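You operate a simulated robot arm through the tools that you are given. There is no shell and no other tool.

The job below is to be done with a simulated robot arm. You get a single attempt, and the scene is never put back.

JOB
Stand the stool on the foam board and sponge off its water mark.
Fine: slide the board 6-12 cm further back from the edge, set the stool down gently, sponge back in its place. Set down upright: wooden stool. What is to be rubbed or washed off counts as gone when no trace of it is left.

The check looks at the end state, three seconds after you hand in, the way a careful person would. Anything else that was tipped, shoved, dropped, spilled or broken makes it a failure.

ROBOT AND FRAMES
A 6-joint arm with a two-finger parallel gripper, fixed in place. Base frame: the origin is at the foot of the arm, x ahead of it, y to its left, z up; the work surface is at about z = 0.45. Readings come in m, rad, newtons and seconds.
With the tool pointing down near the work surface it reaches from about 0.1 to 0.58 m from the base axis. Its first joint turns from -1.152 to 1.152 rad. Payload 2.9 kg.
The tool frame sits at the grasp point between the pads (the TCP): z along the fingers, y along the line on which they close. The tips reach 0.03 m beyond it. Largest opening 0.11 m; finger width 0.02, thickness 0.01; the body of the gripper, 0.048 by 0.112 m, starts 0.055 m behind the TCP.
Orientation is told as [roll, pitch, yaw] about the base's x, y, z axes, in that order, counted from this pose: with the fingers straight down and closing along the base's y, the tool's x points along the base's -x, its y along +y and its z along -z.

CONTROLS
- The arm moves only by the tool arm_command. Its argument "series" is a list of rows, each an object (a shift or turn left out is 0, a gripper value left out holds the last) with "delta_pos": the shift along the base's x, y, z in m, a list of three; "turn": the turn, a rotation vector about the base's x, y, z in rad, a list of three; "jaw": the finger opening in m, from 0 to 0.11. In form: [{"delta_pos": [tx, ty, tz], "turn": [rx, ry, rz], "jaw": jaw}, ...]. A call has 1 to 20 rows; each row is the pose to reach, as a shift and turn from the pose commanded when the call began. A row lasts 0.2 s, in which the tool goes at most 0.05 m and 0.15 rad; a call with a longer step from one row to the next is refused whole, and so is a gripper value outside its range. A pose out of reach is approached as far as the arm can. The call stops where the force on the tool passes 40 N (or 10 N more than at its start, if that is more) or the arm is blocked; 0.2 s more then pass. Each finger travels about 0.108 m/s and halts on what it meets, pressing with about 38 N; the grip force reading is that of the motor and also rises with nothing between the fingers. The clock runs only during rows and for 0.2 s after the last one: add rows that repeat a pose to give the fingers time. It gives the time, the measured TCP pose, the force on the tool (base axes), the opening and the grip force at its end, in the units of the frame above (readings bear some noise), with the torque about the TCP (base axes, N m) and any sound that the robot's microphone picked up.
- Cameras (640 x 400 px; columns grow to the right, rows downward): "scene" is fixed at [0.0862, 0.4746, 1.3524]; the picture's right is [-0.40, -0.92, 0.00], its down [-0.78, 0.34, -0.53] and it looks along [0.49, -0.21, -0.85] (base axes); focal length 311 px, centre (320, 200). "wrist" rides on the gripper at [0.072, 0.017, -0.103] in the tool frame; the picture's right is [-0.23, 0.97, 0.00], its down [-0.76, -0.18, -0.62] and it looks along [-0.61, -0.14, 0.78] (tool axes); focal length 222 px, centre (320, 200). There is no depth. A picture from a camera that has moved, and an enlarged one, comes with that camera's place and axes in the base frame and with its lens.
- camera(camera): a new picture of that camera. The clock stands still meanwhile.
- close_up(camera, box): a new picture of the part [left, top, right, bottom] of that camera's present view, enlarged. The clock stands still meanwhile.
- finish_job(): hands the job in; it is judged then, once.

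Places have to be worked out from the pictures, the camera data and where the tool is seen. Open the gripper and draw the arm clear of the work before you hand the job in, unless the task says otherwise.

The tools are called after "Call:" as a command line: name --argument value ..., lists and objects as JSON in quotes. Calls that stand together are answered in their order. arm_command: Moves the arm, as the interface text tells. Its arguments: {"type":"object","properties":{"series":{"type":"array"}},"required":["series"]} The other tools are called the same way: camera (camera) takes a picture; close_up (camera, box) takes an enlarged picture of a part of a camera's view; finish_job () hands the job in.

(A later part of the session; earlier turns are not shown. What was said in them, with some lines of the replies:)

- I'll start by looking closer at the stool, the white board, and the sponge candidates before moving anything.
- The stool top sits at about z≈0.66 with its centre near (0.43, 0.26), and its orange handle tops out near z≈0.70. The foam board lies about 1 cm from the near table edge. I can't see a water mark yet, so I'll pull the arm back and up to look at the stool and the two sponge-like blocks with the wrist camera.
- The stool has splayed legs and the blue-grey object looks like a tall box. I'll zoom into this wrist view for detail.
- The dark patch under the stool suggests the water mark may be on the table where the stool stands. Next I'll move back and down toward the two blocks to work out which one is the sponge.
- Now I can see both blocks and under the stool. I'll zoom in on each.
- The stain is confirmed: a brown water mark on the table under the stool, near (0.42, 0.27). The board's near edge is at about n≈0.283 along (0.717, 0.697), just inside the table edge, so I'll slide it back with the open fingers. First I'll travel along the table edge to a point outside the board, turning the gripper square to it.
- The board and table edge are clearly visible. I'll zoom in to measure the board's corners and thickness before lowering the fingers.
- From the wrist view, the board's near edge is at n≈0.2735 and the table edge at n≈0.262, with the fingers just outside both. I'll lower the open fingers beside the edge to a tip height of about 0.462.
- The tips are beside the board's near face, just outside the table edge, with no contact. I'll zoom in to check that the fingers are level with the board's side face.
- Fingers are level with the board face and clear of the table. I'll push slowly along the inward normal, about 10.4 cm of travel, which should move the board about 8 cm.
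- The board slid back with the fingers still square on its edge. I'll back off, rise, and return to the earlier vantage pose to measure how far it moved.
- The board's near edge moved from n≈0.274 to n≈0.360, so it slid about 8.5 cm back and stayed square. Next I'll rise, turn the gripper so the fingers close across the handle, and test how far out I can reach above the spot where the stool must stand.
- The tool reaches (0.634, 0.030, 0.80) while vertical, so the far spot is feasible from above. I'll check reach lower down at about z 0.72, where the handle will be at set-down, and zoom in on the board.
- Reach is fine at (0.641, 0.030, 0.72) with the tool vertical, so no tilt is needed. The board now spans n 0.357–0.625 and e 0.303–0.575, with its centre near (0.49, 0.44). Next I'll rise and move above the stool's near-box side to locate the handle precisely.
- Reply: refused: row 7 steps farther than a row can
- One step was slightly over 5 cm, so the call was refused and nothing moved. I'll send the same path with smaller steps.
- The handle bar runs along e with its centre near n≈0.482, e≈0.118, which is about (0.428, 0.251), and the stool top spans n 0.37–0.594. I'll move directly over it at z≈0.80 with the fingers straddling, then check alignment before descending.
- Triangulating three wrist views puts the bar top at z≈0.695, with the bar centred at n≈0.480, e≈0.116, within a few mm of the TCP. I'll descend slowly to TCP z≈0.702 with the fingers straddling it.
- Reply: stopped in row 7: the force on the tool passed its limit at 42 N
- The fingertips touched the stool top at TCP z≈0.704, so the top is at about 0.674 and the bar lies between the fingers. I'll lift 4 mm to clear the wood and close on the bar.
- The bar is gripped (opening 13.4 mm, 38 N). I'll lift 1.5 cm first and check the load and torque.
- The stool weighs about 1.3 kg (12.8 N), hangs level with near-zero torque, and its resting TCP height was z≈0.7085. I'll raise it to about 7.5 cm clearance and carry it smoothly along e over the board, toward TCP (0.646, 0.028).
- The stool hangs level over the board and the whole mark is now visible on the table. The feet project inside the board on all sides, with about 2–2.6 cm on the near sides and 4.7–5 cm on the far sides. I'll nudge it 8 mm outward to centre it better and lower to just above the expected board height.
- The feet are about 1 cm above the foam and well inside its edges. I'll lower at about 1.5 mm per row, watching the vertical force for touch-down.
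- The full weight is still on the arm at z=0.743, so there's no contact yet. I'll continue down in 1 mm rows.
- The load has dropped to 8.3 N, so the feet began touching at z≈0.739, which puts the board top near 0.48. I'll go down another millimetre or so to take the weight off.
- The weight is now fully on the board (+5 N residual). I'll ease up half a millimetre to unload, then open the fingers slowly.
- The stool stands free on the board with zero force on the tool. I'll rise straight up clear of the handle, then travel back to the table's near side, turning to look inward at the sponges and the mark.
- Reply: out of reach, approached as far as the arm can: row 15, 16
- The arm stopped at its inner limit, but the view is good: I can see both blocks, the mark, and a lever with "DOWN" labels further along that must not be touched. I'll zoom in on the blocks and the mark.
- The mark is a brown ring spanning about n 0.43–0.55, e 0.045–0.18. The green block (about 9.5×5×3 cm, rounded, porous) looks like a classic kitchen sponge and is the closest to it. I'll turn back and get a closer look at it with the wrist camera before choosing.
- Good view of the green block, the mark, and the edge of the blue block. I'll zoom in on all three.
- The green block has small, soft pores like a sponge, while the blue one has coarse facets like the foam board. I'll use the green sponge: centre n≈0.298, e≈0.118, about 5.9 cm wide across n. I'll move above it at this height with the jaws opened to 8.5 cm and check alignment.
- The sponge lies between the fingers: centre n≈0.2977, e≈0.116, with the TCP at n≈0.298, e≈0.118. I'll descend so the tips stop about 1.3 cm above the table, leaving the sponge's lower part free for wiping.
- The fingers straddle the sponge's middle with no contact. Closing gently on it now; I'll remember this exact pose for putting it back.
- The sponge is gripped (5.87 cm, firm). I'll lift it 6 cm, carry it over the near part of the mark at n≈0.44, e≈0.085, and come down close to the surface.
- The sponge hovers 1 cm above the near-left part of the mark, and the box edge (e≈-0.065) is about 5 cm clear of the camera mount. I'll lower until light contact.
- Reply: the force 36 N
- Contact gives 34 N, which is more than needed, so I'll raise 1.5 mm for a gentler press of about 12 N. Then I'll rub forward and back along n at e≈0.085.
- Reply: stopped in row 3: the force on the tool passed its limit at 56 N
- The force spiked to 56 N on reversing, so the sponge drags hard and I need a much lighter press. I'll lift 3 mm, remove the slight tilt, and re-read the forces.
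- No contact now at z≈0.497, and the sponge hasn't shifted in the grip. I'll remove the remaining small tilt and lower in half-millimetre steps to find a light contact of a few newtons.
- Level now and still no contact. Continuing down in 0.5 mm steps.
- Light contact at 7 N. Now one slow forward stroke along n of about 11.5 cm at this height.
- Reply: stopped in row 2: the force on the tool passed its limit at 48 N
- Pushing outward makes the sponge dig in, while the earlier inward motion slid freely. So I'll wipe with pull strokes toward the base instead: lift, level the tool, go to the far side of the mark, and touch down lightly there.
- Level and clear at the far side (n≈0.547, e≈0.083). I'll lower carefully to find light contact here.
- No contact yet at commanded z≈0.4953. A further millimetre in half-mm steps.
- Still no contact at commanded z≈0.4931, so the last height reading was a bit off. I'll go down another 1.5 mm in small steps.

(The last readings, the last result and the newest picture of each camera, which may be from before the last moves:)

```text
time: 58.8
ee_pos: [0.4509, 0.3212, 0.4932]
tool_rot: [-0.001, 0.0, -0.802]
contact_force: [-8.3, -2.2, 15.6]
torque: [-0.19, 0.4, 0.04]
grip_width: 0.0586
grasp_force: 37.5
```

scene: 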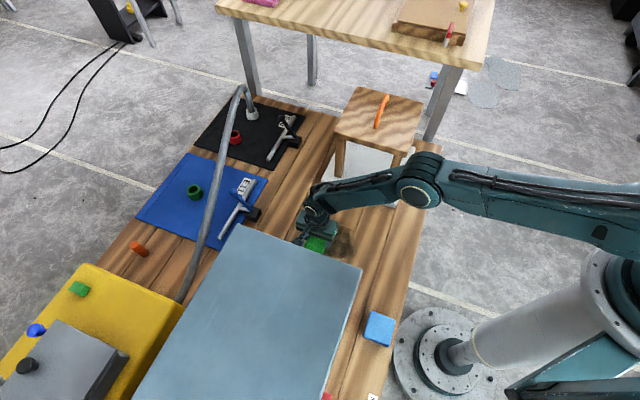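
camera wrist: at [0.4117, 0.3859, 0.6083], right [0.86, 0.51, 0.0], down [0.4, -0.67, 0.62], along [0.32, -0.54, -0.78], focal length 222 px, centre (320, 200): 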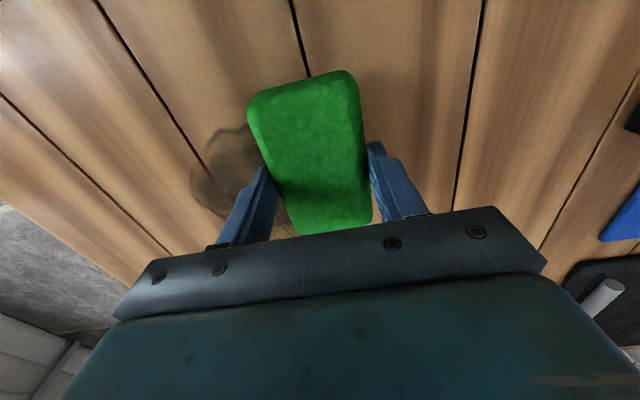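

Contact at 15.6 N. I'll ease up 0.5 mm and pull slowly toward the base along −n for about 12 cm.

Call:
arm_command --series '[{"delta_pos": [0, 0, 0.0005]}, {"delta_pos": [-0.0043, -0.0042, 0.0005]}, {"delta_pos": [-0.01, -0.0098, 0.0005]}, {"delta_pos": [-0.0172, -0.0167, 0.0005]}, {"delta_pos": [-0.0258, -0.0251, 0.0005]}, {"delta_pos": [-0.0344, -0.0335, 0.0005]}, {"delta_pos": [-0.043, -0.0418, 0.0005]}, {"delta_pos": [-0.0516, -0.0502, 0.0005]}, {"delta_pos": [-0.0602, -0.0585, 0.0005]}, {"delta_pos": [-0.0688, -0.0669, 0.0005]}, {"delta_pos": [-0.0774, -0.0753, 0.0005]}, {"delta_pos": [-0.086, -0.0836, 0.0005]}, {"delta_pos": [-0.086, -0.0836, 0.0005]}]'

Call:
camera --camera "wrist"

```text
time: 61.6
ee_pos: [0.3646, 0.2377, 0.494]
tool_rot: [-0.002, -0.001, -0.803]
contact_force: [-1.1, 0.7, 1.3]
torque: [0.05, -0.01, 0.03]
grip_width: 0.0587
grasp_force: 38.6
```

```text
taken
camera wrist: at [0.3262, 0.3019, 0.5979], right [0.86, 0.51, 0.0], down [0.4, -0.67, 0.62], along [0.32, -0.54, -0.78], focal length 222 px, centre (320, 200)
```

wrist: 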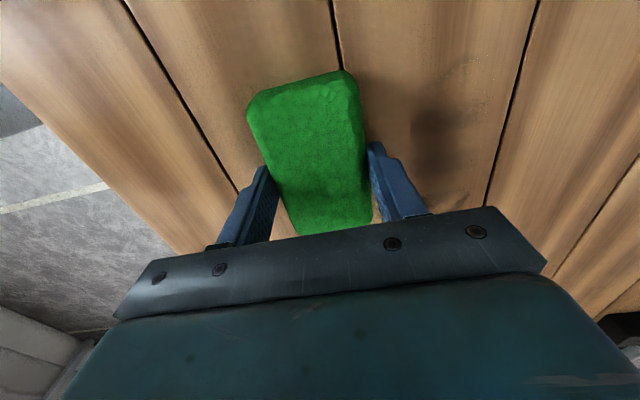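

The pull stroke slid smoothly and the mark is visibly fading. I'll lift, return to the far side shifted 3 cm along +e (e≈0.113), touch down lightly, and pull again.

Call:
arm_command --series '[{"delta_pos": [0, 0, 0.01]}, {"delta_pos": [0.0424, -0.0006, 0.012]}, {"delta_pos": [0.0711, 0.0273, 0.012]}, {"delta_pos": [0.0926, 0.0482, 0.012]}, {"delta_pos": [0.1105, 0.0656, 0.012]}, {"delta_pos": [0.1105, 0.0656, 0.004]}, {"delta_pos": [0.1105, 0.0656, 0.001]}, {"delta_pos": [0.1105, 0.0656, -0.0004]}, {"delta_pos": [0.1034, 0.0587, -0.0004]}, {"delta_pos": [0.0962, 0.0517, -0.0004]}, {"delta_pos": [0.0876, 0.0433, -0.0005]}, {"delta_pos": [0.079, 0.035, -0.0005]}, {"delta_pos": [0.0704, 0.0266, -0.0006]}, {"delta_pos": [0.0618, 0.0182, -0.0006]}, {"delta_pos": [0.0532, 0.0099, -0.0007]}, {"delta_pos": [0.0446, 0.0015, -0.0007]}, {"delta_pos": [0.036, -0.0069, -0.0008]}, {"delta_pos": [0.0274, -0.0152, -0.0008]}, {"delta_pos": [0.0187, -0.0236, -0.0008]}]'

Call:
camera --camera "wrist"

Call:
close_up --camera "scene" --box '[290, 200, 420, 320]'

```text
time: 65.6
ee_pos: [0.3879, 0.2168, 0.4943]
tool_rot: [0.007, -0.002, -0.8]
contact_force: [11.2, 11.2, 20.7]
torque: [0.12, 0.02, -0.03]
grip_width: 0.0586
grasp_force: 38.4
```

```text
taken
camera wrist: at [0.3481, 0.2806, 0.5979], right [0.86, 0.51, 0.01], down [0.4, -0.67, 0.62], along [0.33, -0.53, -0.78], focal length 222 px, centre (320, 200)
```

wrist: 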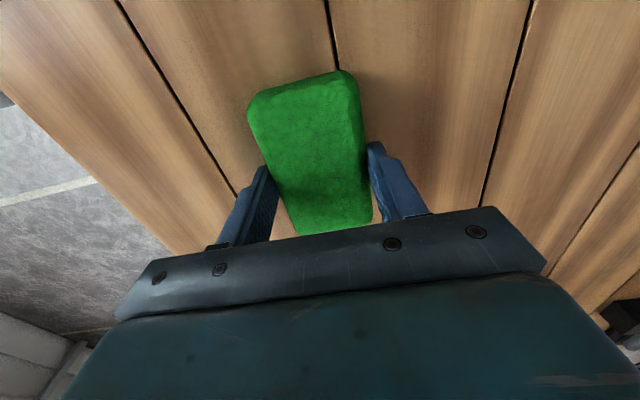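

```text
3.33 times, centred on (355, 260) of scene
camera zoom: at [0.0861, 0.4746, 1.3524], right [-0.4, -0.92, 0.0], down [-0.78, 0.34, -0.53], along [0.49, -0.21, -0.85], focal length 1038 px, centre (203, 0)
```

zoom: 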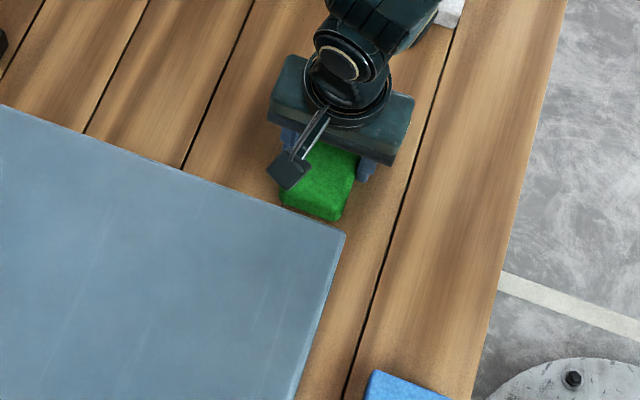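

That stroke pressed well (about 20 N) and no brown shows on the visible side. I'll lift and back off to inspect the whole area.

Call:
arm_command --series '[{"delta_pos": [0, 0, 0.015]}, {"delta_pos": [0, 0, 0.05]}, {"delta_pos": [-0.02, -0.002, 0.085]}, {"delta_pos": [-0.05, -0.005, 0.115]}, {"delta_pos": [-0.09, -0.009, 0.135]}, {"delta_pos": [-0.12, -0.012, 0.139]}, {"delta_pos": [-0.1379, -0.0135, 0.139]}, {"delta_pos": [-0.1379, -0.0135, 0.139]}]'

Call:
camera --camera "wrist"

Call:
close_up --camera "wrist" --box '[370, 30, 560, 210]'

Call:
close_up --camera "scene" --box '[300, 200, 400, 290]'

```text
time: 67.4
ee_pos: [0.2441, 0.1991, 0.6311]
tool_rot: [0.001, 0.0, -0.804]
contact_force: [0.7, -0.5, -0.1]
torque: [0.0, 0.01, 0.0]
grip_width: 0.0586
grasp_force: 38.4
```

```text
taken
camera wrist: at [0.2068, 0.264, 0.7356], right [0.86, 0.51, 0.0], down [0.4, -0.67, 0.62], along [0.32, -0.53, -0.78], focal length 222 px, centre (320, 200)
```

wrist: 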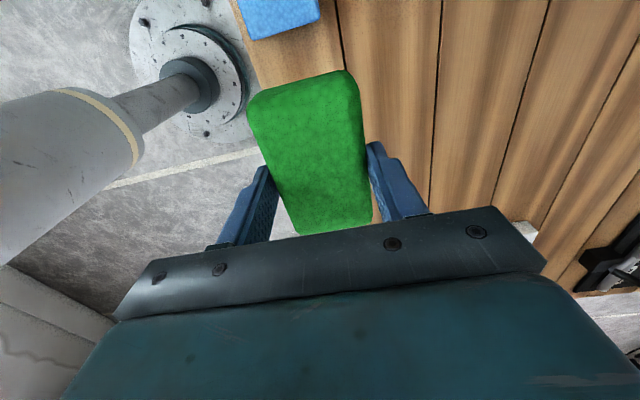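

```text
2.22 times, centred on (465, 120) of wrist
camera zoom: at [0.2068, 0.264, 0.7356], right [0.86, 0.51, 0.0], down [0.4, -0.67, 0.62], along [0.32, -0.53, -0.78], focal length 494 px, centre (-2, 378)
```

zoom: 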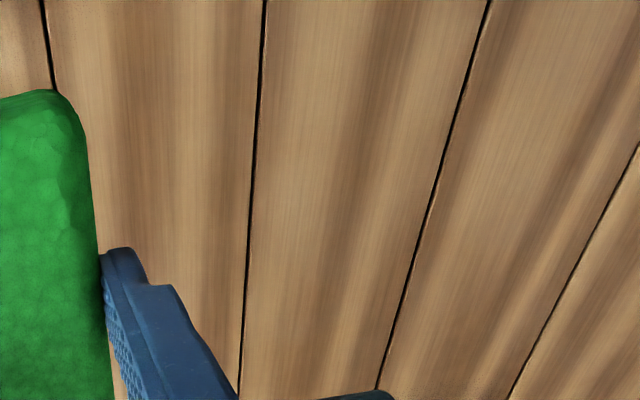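

```text
4.44 times, centred on (350, 245) of scene
camera zoom: at [0.0862, 0.4746, 1.3523], right [-0.4, -0.92, 0.0], down [-0.78, 0.34, -0.53], along [0.49, -0.21, -0.85], focal length 1384 px, centre (187, 0)
```

zoom: 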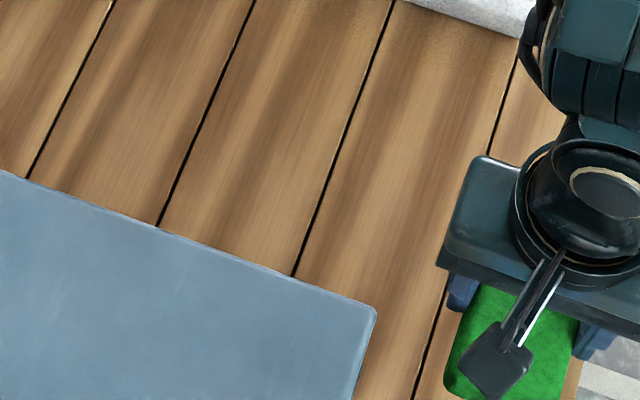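

The area looks clean. I'll zoom in tightly on where the mark was to look for any faint trace before returning the sponge.

Call:
close_up --camera "scene" --box '[310, 212, 370, 268]'

Call:
close_up --camera "wrist" --box '[400, 60, 520, 200]'

```text
7.14 times, centred on (340, 240) of scene
camera zoom: at [0.0862, 0.4746, 1.3523], right [-0.4, -0.92, 0.0], down [-0.78, 0.34, -0.53], along [0.49, -0.21, -0.85], focal length 2224 px, centre (177, -86)
```

zoom: 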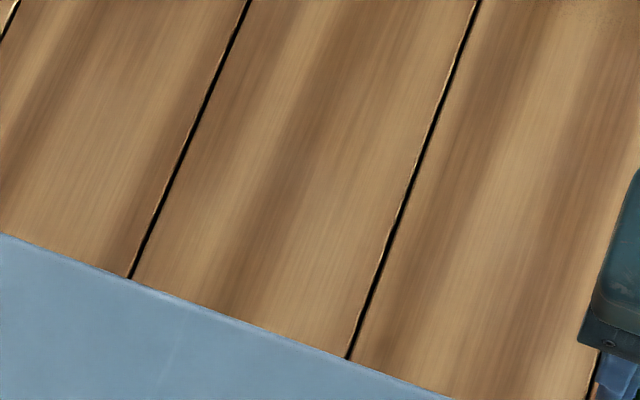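

```text
2.86 times, centred on (460, 130) of wrist
camera zoom: at [0.2068, 0.264, 0.7356], right [0.86, 0.51, 0.0], down [0.4, -0.67, 0.62], along [0.32, -0.53, -0.78], focal length 635 px, centre (-80, 400)
```

zoom: 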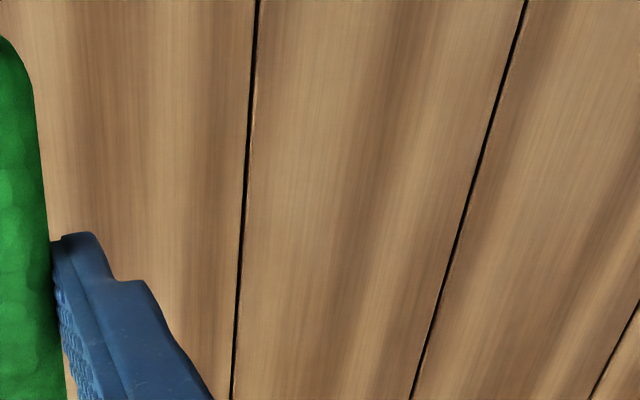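

I see no trace, but I'll make one more safety pass over the middle in case a faint residue remains. I'll travel back to the far side (n≈0.553, e≈0.097), keeping clear of the box, and hover 1 cm up.

Call:
arm_command --series '[{"delta_pos": [0.0244, -0.0251, -0.015]}, {"delta_pos": [0.0488, -0.0502, -0.03]}, {"delta_pos": [0.0775, -0.0223, -0.045]}, {"delta_pos": [0.1062, 0.0056, -0.06]}, {"delta_pos": [0.1348, 0.0334, -0.075]}, {"delta_pos": [0.1635, 0.0613, -0.085]}, {"delta_pos": [0.1922, 0.0892, -0.09]}, {"delta_pos": [0.2187, 0.115, -0.1]}, {"delta_pos": [0.2187, 0.115, -0.12]}, {"delta_pos": [0.2187, 0.115, -0.1273]}, {"delta_pos": [0.2187, 0.115, -0.1273]}]'

Call:
camera --camera "wrist"

```text
time: 69.8
ee_pos: [0.4653, 0.3148, 0.5035]
tool_rot: [-0.001, 0.001, -0.802]
contact_force: [0.4, 0.4, -0.3]
torque: [-0.01, 0.02, 0.01]
grip_width: 0.0587
grasp_force: 38.2
```

```text
taken
camera wrist: at [0.4273, 0.3793, 0.608], right [0.86, 0.51, 0.0], down [0.4, -0.67, 0.62], along [0.32, -0.54, -0.78], focal length 222 px, centre (320, 200)
```

wrist: 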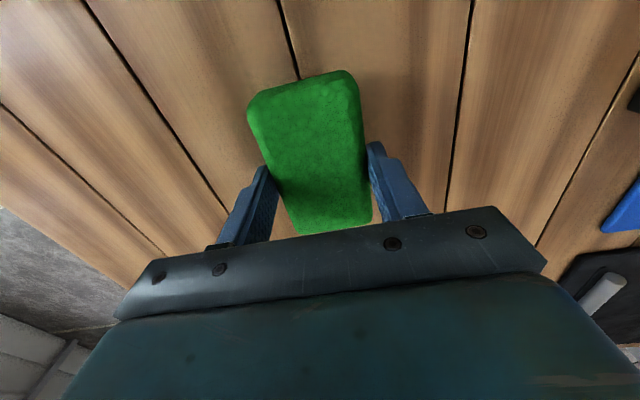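

Surface still looks clean here. I'll lower to light contact and pull one more full stroke toward the base, then lift off.

Call:
arm_command --series '[{"delta_pos": [0, 0, -0.006]}, {"delta_pos": [0, 0, -0.009]}, {"delta_pos": [0, 0, -0.0105]}, {"delta_pos": [0, 0, -0.0113]}, {"delta_pos": [-0.0043, -0.0042, -0.0113]}, {"delta_pos": [-0.0115, -0.0112, -0.0113]}, {"delta_pos": [-0.0201, -0.0195, -0.0114]}, {"delta_pos": [-0.0287, -0.0279, -0.0115]}, {"delta_pos": [-0.0373, -0.0362, -0.0115]}, {"delta_pos": [-0.0459, -0.0446, -0.0116]}, {"delta_pos": [-0.0545, -0.053, -0.0116]}, {"delta_pos": [-0.0631, -0.0613, -0.0117]}, {"delta_pos": [-0.0717, -0.0697, -0.0117]}, {"delta_pos": [-0.0803, -0.0781, -0.0118]}, {"delta_pos": [-0.0889, -0.0864, -0.0118]}, {"delta_pos": [-0.0946, -0.092, -0.0118]}]'

Call:
camera --camera "wrist"

```text
time: 73.2
ee_pos: [0.3724, 0.2286, 0.4926]
tool_rot: [0.011, 0.0, -0.801]
contact_force: [11.1, 12.0, 20.7]
torque: [0.13, -0.04, -0.05]
grip_width: 0.0587
grasp_force: 37.7
```

```text
taken
camera wrist: at [0.3331, 0.2911, 0.5982], right [0.86, 0.51, 0.01], down [0.4, -0.67, 0.62], along [0.33, -0.53, -0.78], focal length 222 px, centre (320, 200)
```

wrist: 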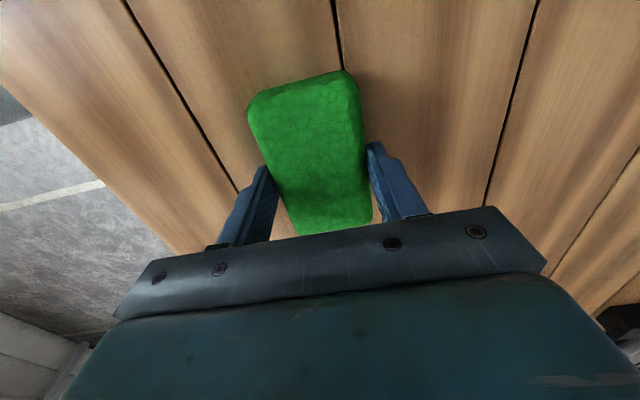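

The second pass is done and the surface is clean all around. Now I'll lift and carry the sponge back to where I picked it up, TCP (0.2957, 0.1243), stopping a few mm above the table.

Call:
arm_command --series '[{"delta_pos": [0, 0, 0.015]}, {"delta_pos": [0, 0, 0.05]}, {"delta_pos": [-0.0185, -0.025, 0.06]}, {"delta_pos": [-0.037, -0.05, 0.06]}, {"delta_pos": [-0.0554, -0.0749, 0.06]}, {"delta_pos": [-0.0739, -0.0998, 0.06]}, {"delta_pos": [-0.0739, -0.0998, 0.04]}, {"delta_pos": [-0.0739, -0.0998, 0.02]}, {"delta_pos": [-0.0739, -0.0998, 0.01]}, {"delta_pos": [-0.0739, -0.0998, 0.005]}, {"delta_pos": [-0.0739, -0.0998, 0.005]}]'

Call:
camera --camera "wrist"

Call:
close_up --camera "scene" --box '[350, 210, 450, 310]'

```text
time: 75.6
ee_pos: [0.2953, 0.1242, 0.4954]
tool_rot: [-0.001, -0.001, -0.804]
contact_force: [-0.6, 0.0, -0.7]
torque: [0.03, -0.03, -0.01]
grip_width: 0.0587
grasp_force: 38.4
```

```text
taken
camera wrist: at [0.2574, 0.1878, 0.6007], right [0.86, 0.51, 0.0], down [0.4, -0.67, 0.62], along [0.32, -0.53, -0.78], focal length 222 px, centre (320, 200)
```

wrist: 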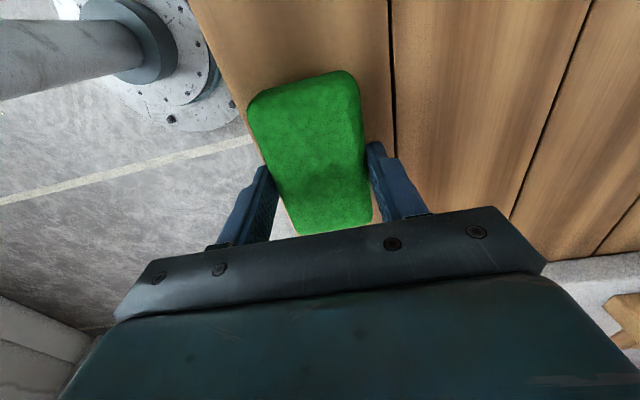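

```text
4.00 times, centred on (400, 260) of scene
camera zoom: at [0.0862, 0.4746, 1.3524], right [-0.4, -0.92, 0.0], down [-0.78, 0.34, -0.53], along [0.49, -0.21, -0.85], focal length 1245 px, centre (0, -40)
```

zoom: 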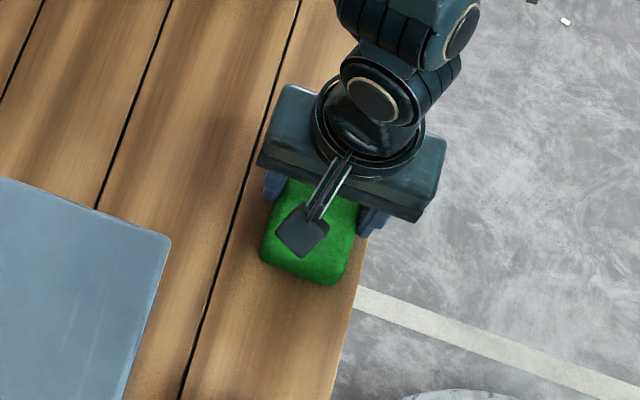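

The view matches the pick-up picture, just a few mm higher. Lowering in small steps to touch the table.

Call:
arm_command --series '[{"delta_pos": [0, 0, -0.002]}, {"delta_pos": [0, 0, -0.003]}, {"delta_pos": [0, 0, -0.0037]}, {"delta_pos": [0, 0, -0.0042]}, {"delta_pos": [0, 0, -0.0042]}]'

```text
time: 76.9
ee_pos: [0.2967, 0.1242, 0.4929]
tool_rot: [-0.001, 0.0, -0.804]
contact_force: [-2.3, -0.8, 10.7]
torque: [-0.07, -0.05, 0.02]
grip_width: 0.0584
grasp_force: 38.5
stopped in row 5: the force on the tool passed its limit at 41 N (the readings are from after the stop); the commanded pose is now the measured one
```

The sponge is seated on the table (10.7 N residual after the stop). I'll ease up half a millimetre and open the fingers slowly.

Call:
arm_command --series '[{"delta_pos": [0, 0, 0.0006]}, {"delta_pos": [0, 0, 0.0006]}, {"delta_pos": [0, 0, 0.0006], "jaw": 0.065}, {"delta_pos": [0, 0, 0.0006], "jaw": 0.075}, {"delta_pos": [0, 0, 0.0006], "jaw": 0.085}, {"delta_pos": [0, 0, 0.0006], "jaw": 0.085}]'

Call:
camera --camera "wrist"

Call:
close_up --camera "scene" --box '[350, 210, 450, 310]'

```text
time: 78.3
ee_pos: [0.2967, 0.1255, 0.4929]
tool_rot: [0.001, 0.0, -0.803]
contact_force: [-0.7, 0.4, 0.2]
torque: [0.01, 0.03, 0.0]
grip_width: 0.085
grasp_force: 0.0
```

```text
taken
camera wrist: at [0.2577, 0.189, 0.5985], right [0.86, 0.51, 0.0], down [0.4, -0.67, 0.62], along [0.32, -0.53, -0.78], focal length 222 px, centre (320, 200)
```

wrist: 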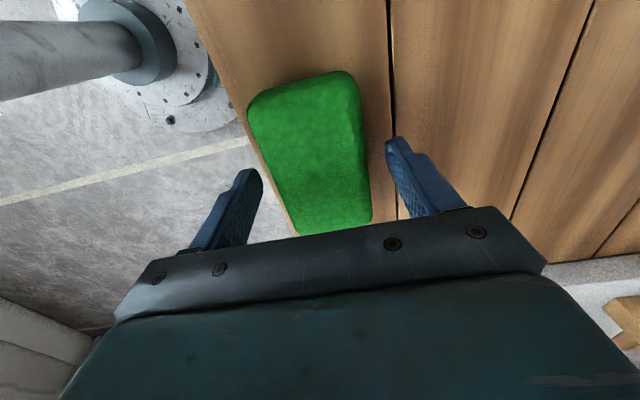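

```text
4.00 times, centred on (400, 260) of scene
camera zoom: at [0.0862, 0.4746, 1.3524], right [-0.4, -0.92, 0.0], down [-0.78, 0.34, -0.53], along [0.49, -0.21, -0.85], focal length 1245 px, centre (0, -40)
```

zoom: 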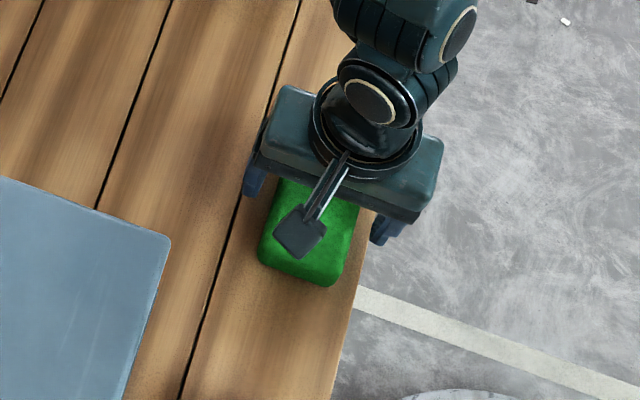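

The sponge is released in its original spot. I'll rise straight up, then draw back toward the base to clear the work and inspect everything.

Call:
arm_command --series '[{"delta_pos": [0, 0, 0.02]}, {"delta_pos": [0, 0, 0.06]}, {"delta_pos": [0, 0, 0.105]}, {"delta_pos": [0, 0, 0.15]}, {"delta_pos": [0, -0.01, 0.195]}, {"delta_pos": [-0.015, -0.025, 0.235]}, {"delta_pos": [-0.03, -0.04, 0.265]}, {"delta_pos": [-0.04, -0.05, 0.275]}, {"delta_pos": [-0.04, -0.05, 0.275]}]'

Call:
camera --camera "scene"

Call:
camera --camera "wrist"

Call:
close_up --camera "scene" --box '[300, 80, 450, 300]'

```text
time: 80.3
ee_pos: [0.2557, 0.0733, 0.7698]
tool_rot: [-0.001, 0.0, -0.804]
contact_force: [0.1, 0.0, -0.5]
torque: [0.0, -0.01, 0.0]
grip_width: 0.0849
grasp_force: 0.1
```

```text
taken
```

scene: 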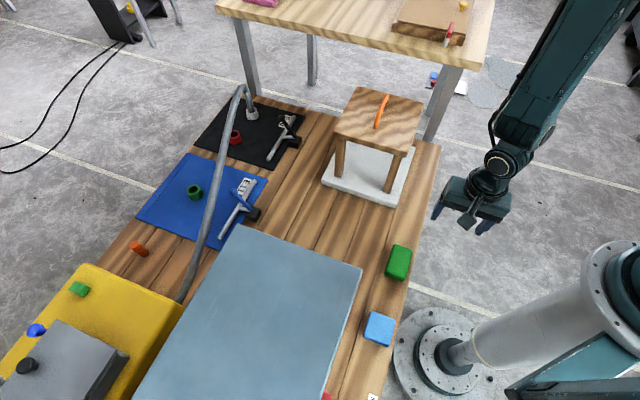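

```text
taken
camera wrist: at [0.2175, 0.1373, 0.8741], right [0.86, 0.51, 0.0], down [0.4, -0.67, 0.62], along [0.32, -0.53, -0.78], focal length 222 px, centre (320, 200)
```

wrist: 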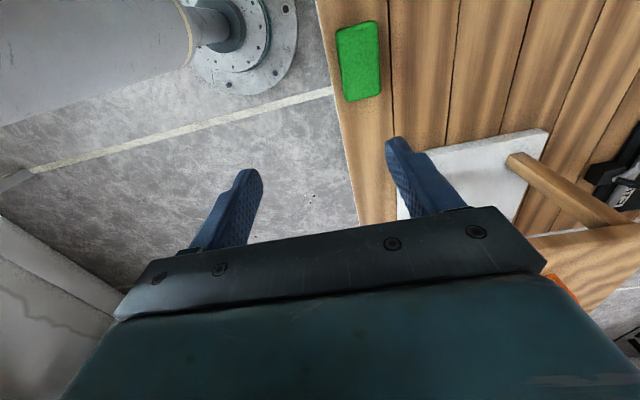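

```text
1.82 times, centred on (375, 190) of scene
camera zoom: at [0.0862, 0.4746, 1.3524], right [-0.4, -0.92, 0.0], down [-0.78, 0.34, -0.53], along [0.49, -0.21, -0.85], focal length 566 px, centre (220, 218)
```

zoom: 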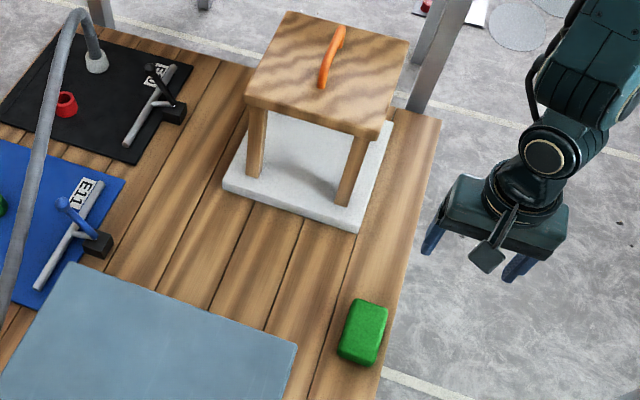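

Everything looks in order: stool upright on the board, sponge back, wood clean. I'll do final comparison close-ups of the sponge, the former mark area, and the stool feet.

Call:
close_up --camera "scene" --box '[350, 230, 430, 360]'

Call:
close_up --camera "scene" --box '[305, 205, 385, 275]'

Call:
close_up --camera "scene" --box '[310, 75, 440, 215]'

Call:
close_up --camera "wrist" --box '[380, 0, 640, 240]'

```text
3.08 times, centred on (390, 295) of scene
camera zoom: at [0.0862, 0.4746, 1.3524], right [-0.4, -0.92, 0.0], down [-0.78, 0.34, -0.53], along [0.49, -0.21, -0.85], focal length 958 px, centre (105, -92)
```

zoom: 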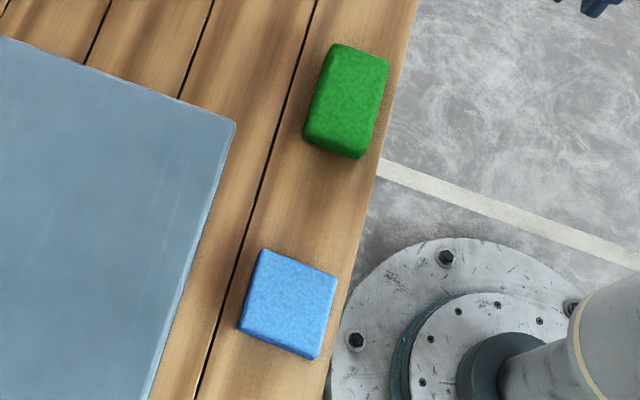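

```text
5.71 times, centred on (345, 240) of scene
camera zoom: at [0.0862, 0.4746, 1.3524], right [-0.4, -0.92, 0.0], down [-0.78, 0.34, -0.53], along [0.49, -0.21, -0.85], focal length 1779 px, centre (177, -29)
```

zoom: 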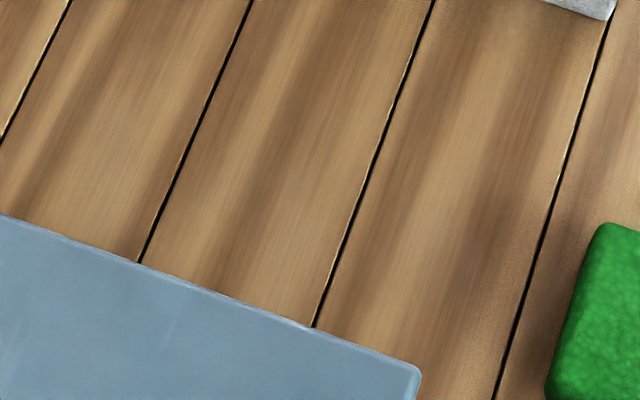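

```text
2.86 times, centred on (375, 145) of scene
camera zoom: at [0.0862, 0.4746, 1.3524], right [-0.4, -0.92, 0.0], down [-0.78, 0.34, -0.53], along [0.49, -0.21, -0.85], focal length 889 px, centre (163, 357)
```

zoom: 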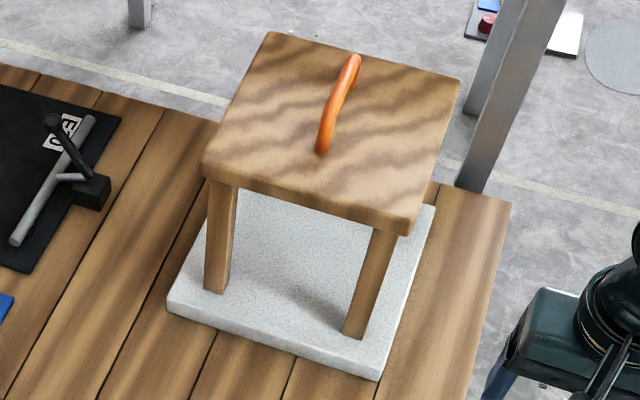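

```text
1.67 times, centred on (510, 120) of wrist
camera zoom: at [0.2175, 0.1373, 0.8741], right [0.86, 0.51, 0.0], down [0.4, -0.67, 0.62], along [0.32, -0.53, -0.78], focal length 370 px, centre (3, 333)
```

zoom: 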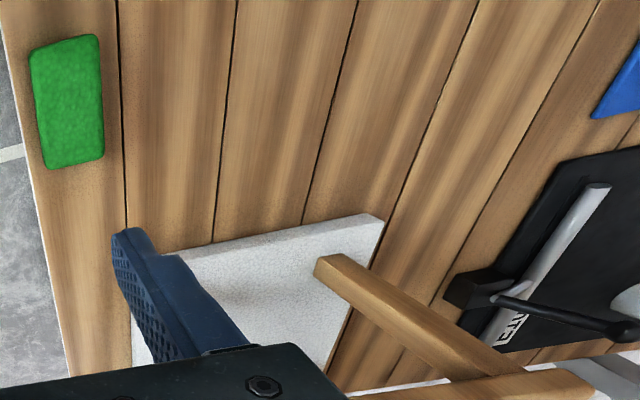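

Sponge is within about 2–3 mm of its starting spot, there's no trace of the mark, and the stool stands upright with its visible feet well inside the board. I'll open the gripper fully and let things settle before handing in.

Call:
arm_command --series '[{"delta_pos": [0, -0.01, 0.01], "jaw": 0.1}, {"delta_pos": [0, -0.02, 0.02], "jaw": 0.11}, {"delta_pos": [0, -0.02, 0.02], "jaw": 0.11}]'

Call:
camera --camera "scene"

```text
time: 81.1
ee_pos: [0.2559, 0.0539, 0.7881]
tool_rot: [0.001, -0.001, -0.803]
contact_force: [0.2, -0.5, -0.1]
torque: [0.01, 0.01, 0.01]
grip_width: 0.11
grasp_force: 0.2
```

```text
taken
```

scene: 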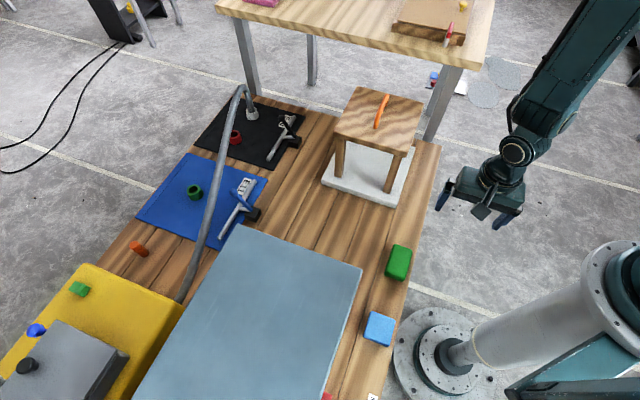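

The final picture shows the stool upright on the slid-back board, the mark gone, the sponge in its place, nothing else disturbed, and the arm clear with the gripper open. Handing in.

Call:
finish_job

```text
The job is handed in.
```

I finished the job and handed it in; the check's result hasn't come back to me.

- **Board:** I slid the foam board about 8 cm further back from the near table edge. My estimates ranged from 7.8 to 8.6 cm, inside the 6–12 cm you asked for.
- **Stool:** It stands upright on the board, set down slowly and released without load. The two feet I could see are well inside the board. The far two were hidden, but their measured positions put them inside as well.
- **Water mark:** The mark was on the table where the stool had stood. I rubbed it off with the green sponge and made one extra pass. Close-ups from both cameras show no trace.
- **Sponge:** It is back within about 2–3 mm of where it started. There was also a blue block; I chose the green one because its finer pores looked like sponge and the blue one looked like foam.

While wiping, the force limit stopped the arm twice because the sponge dug in on outward strokes. I switched to pulling toward the base, and those strokes went smoothly. Light touches also tripped the limit when the fingers met the stool top and when the sponge was set back down. Nothing shifted or was damaged that I could see.

The gripper is open and the arm is clear of the table.
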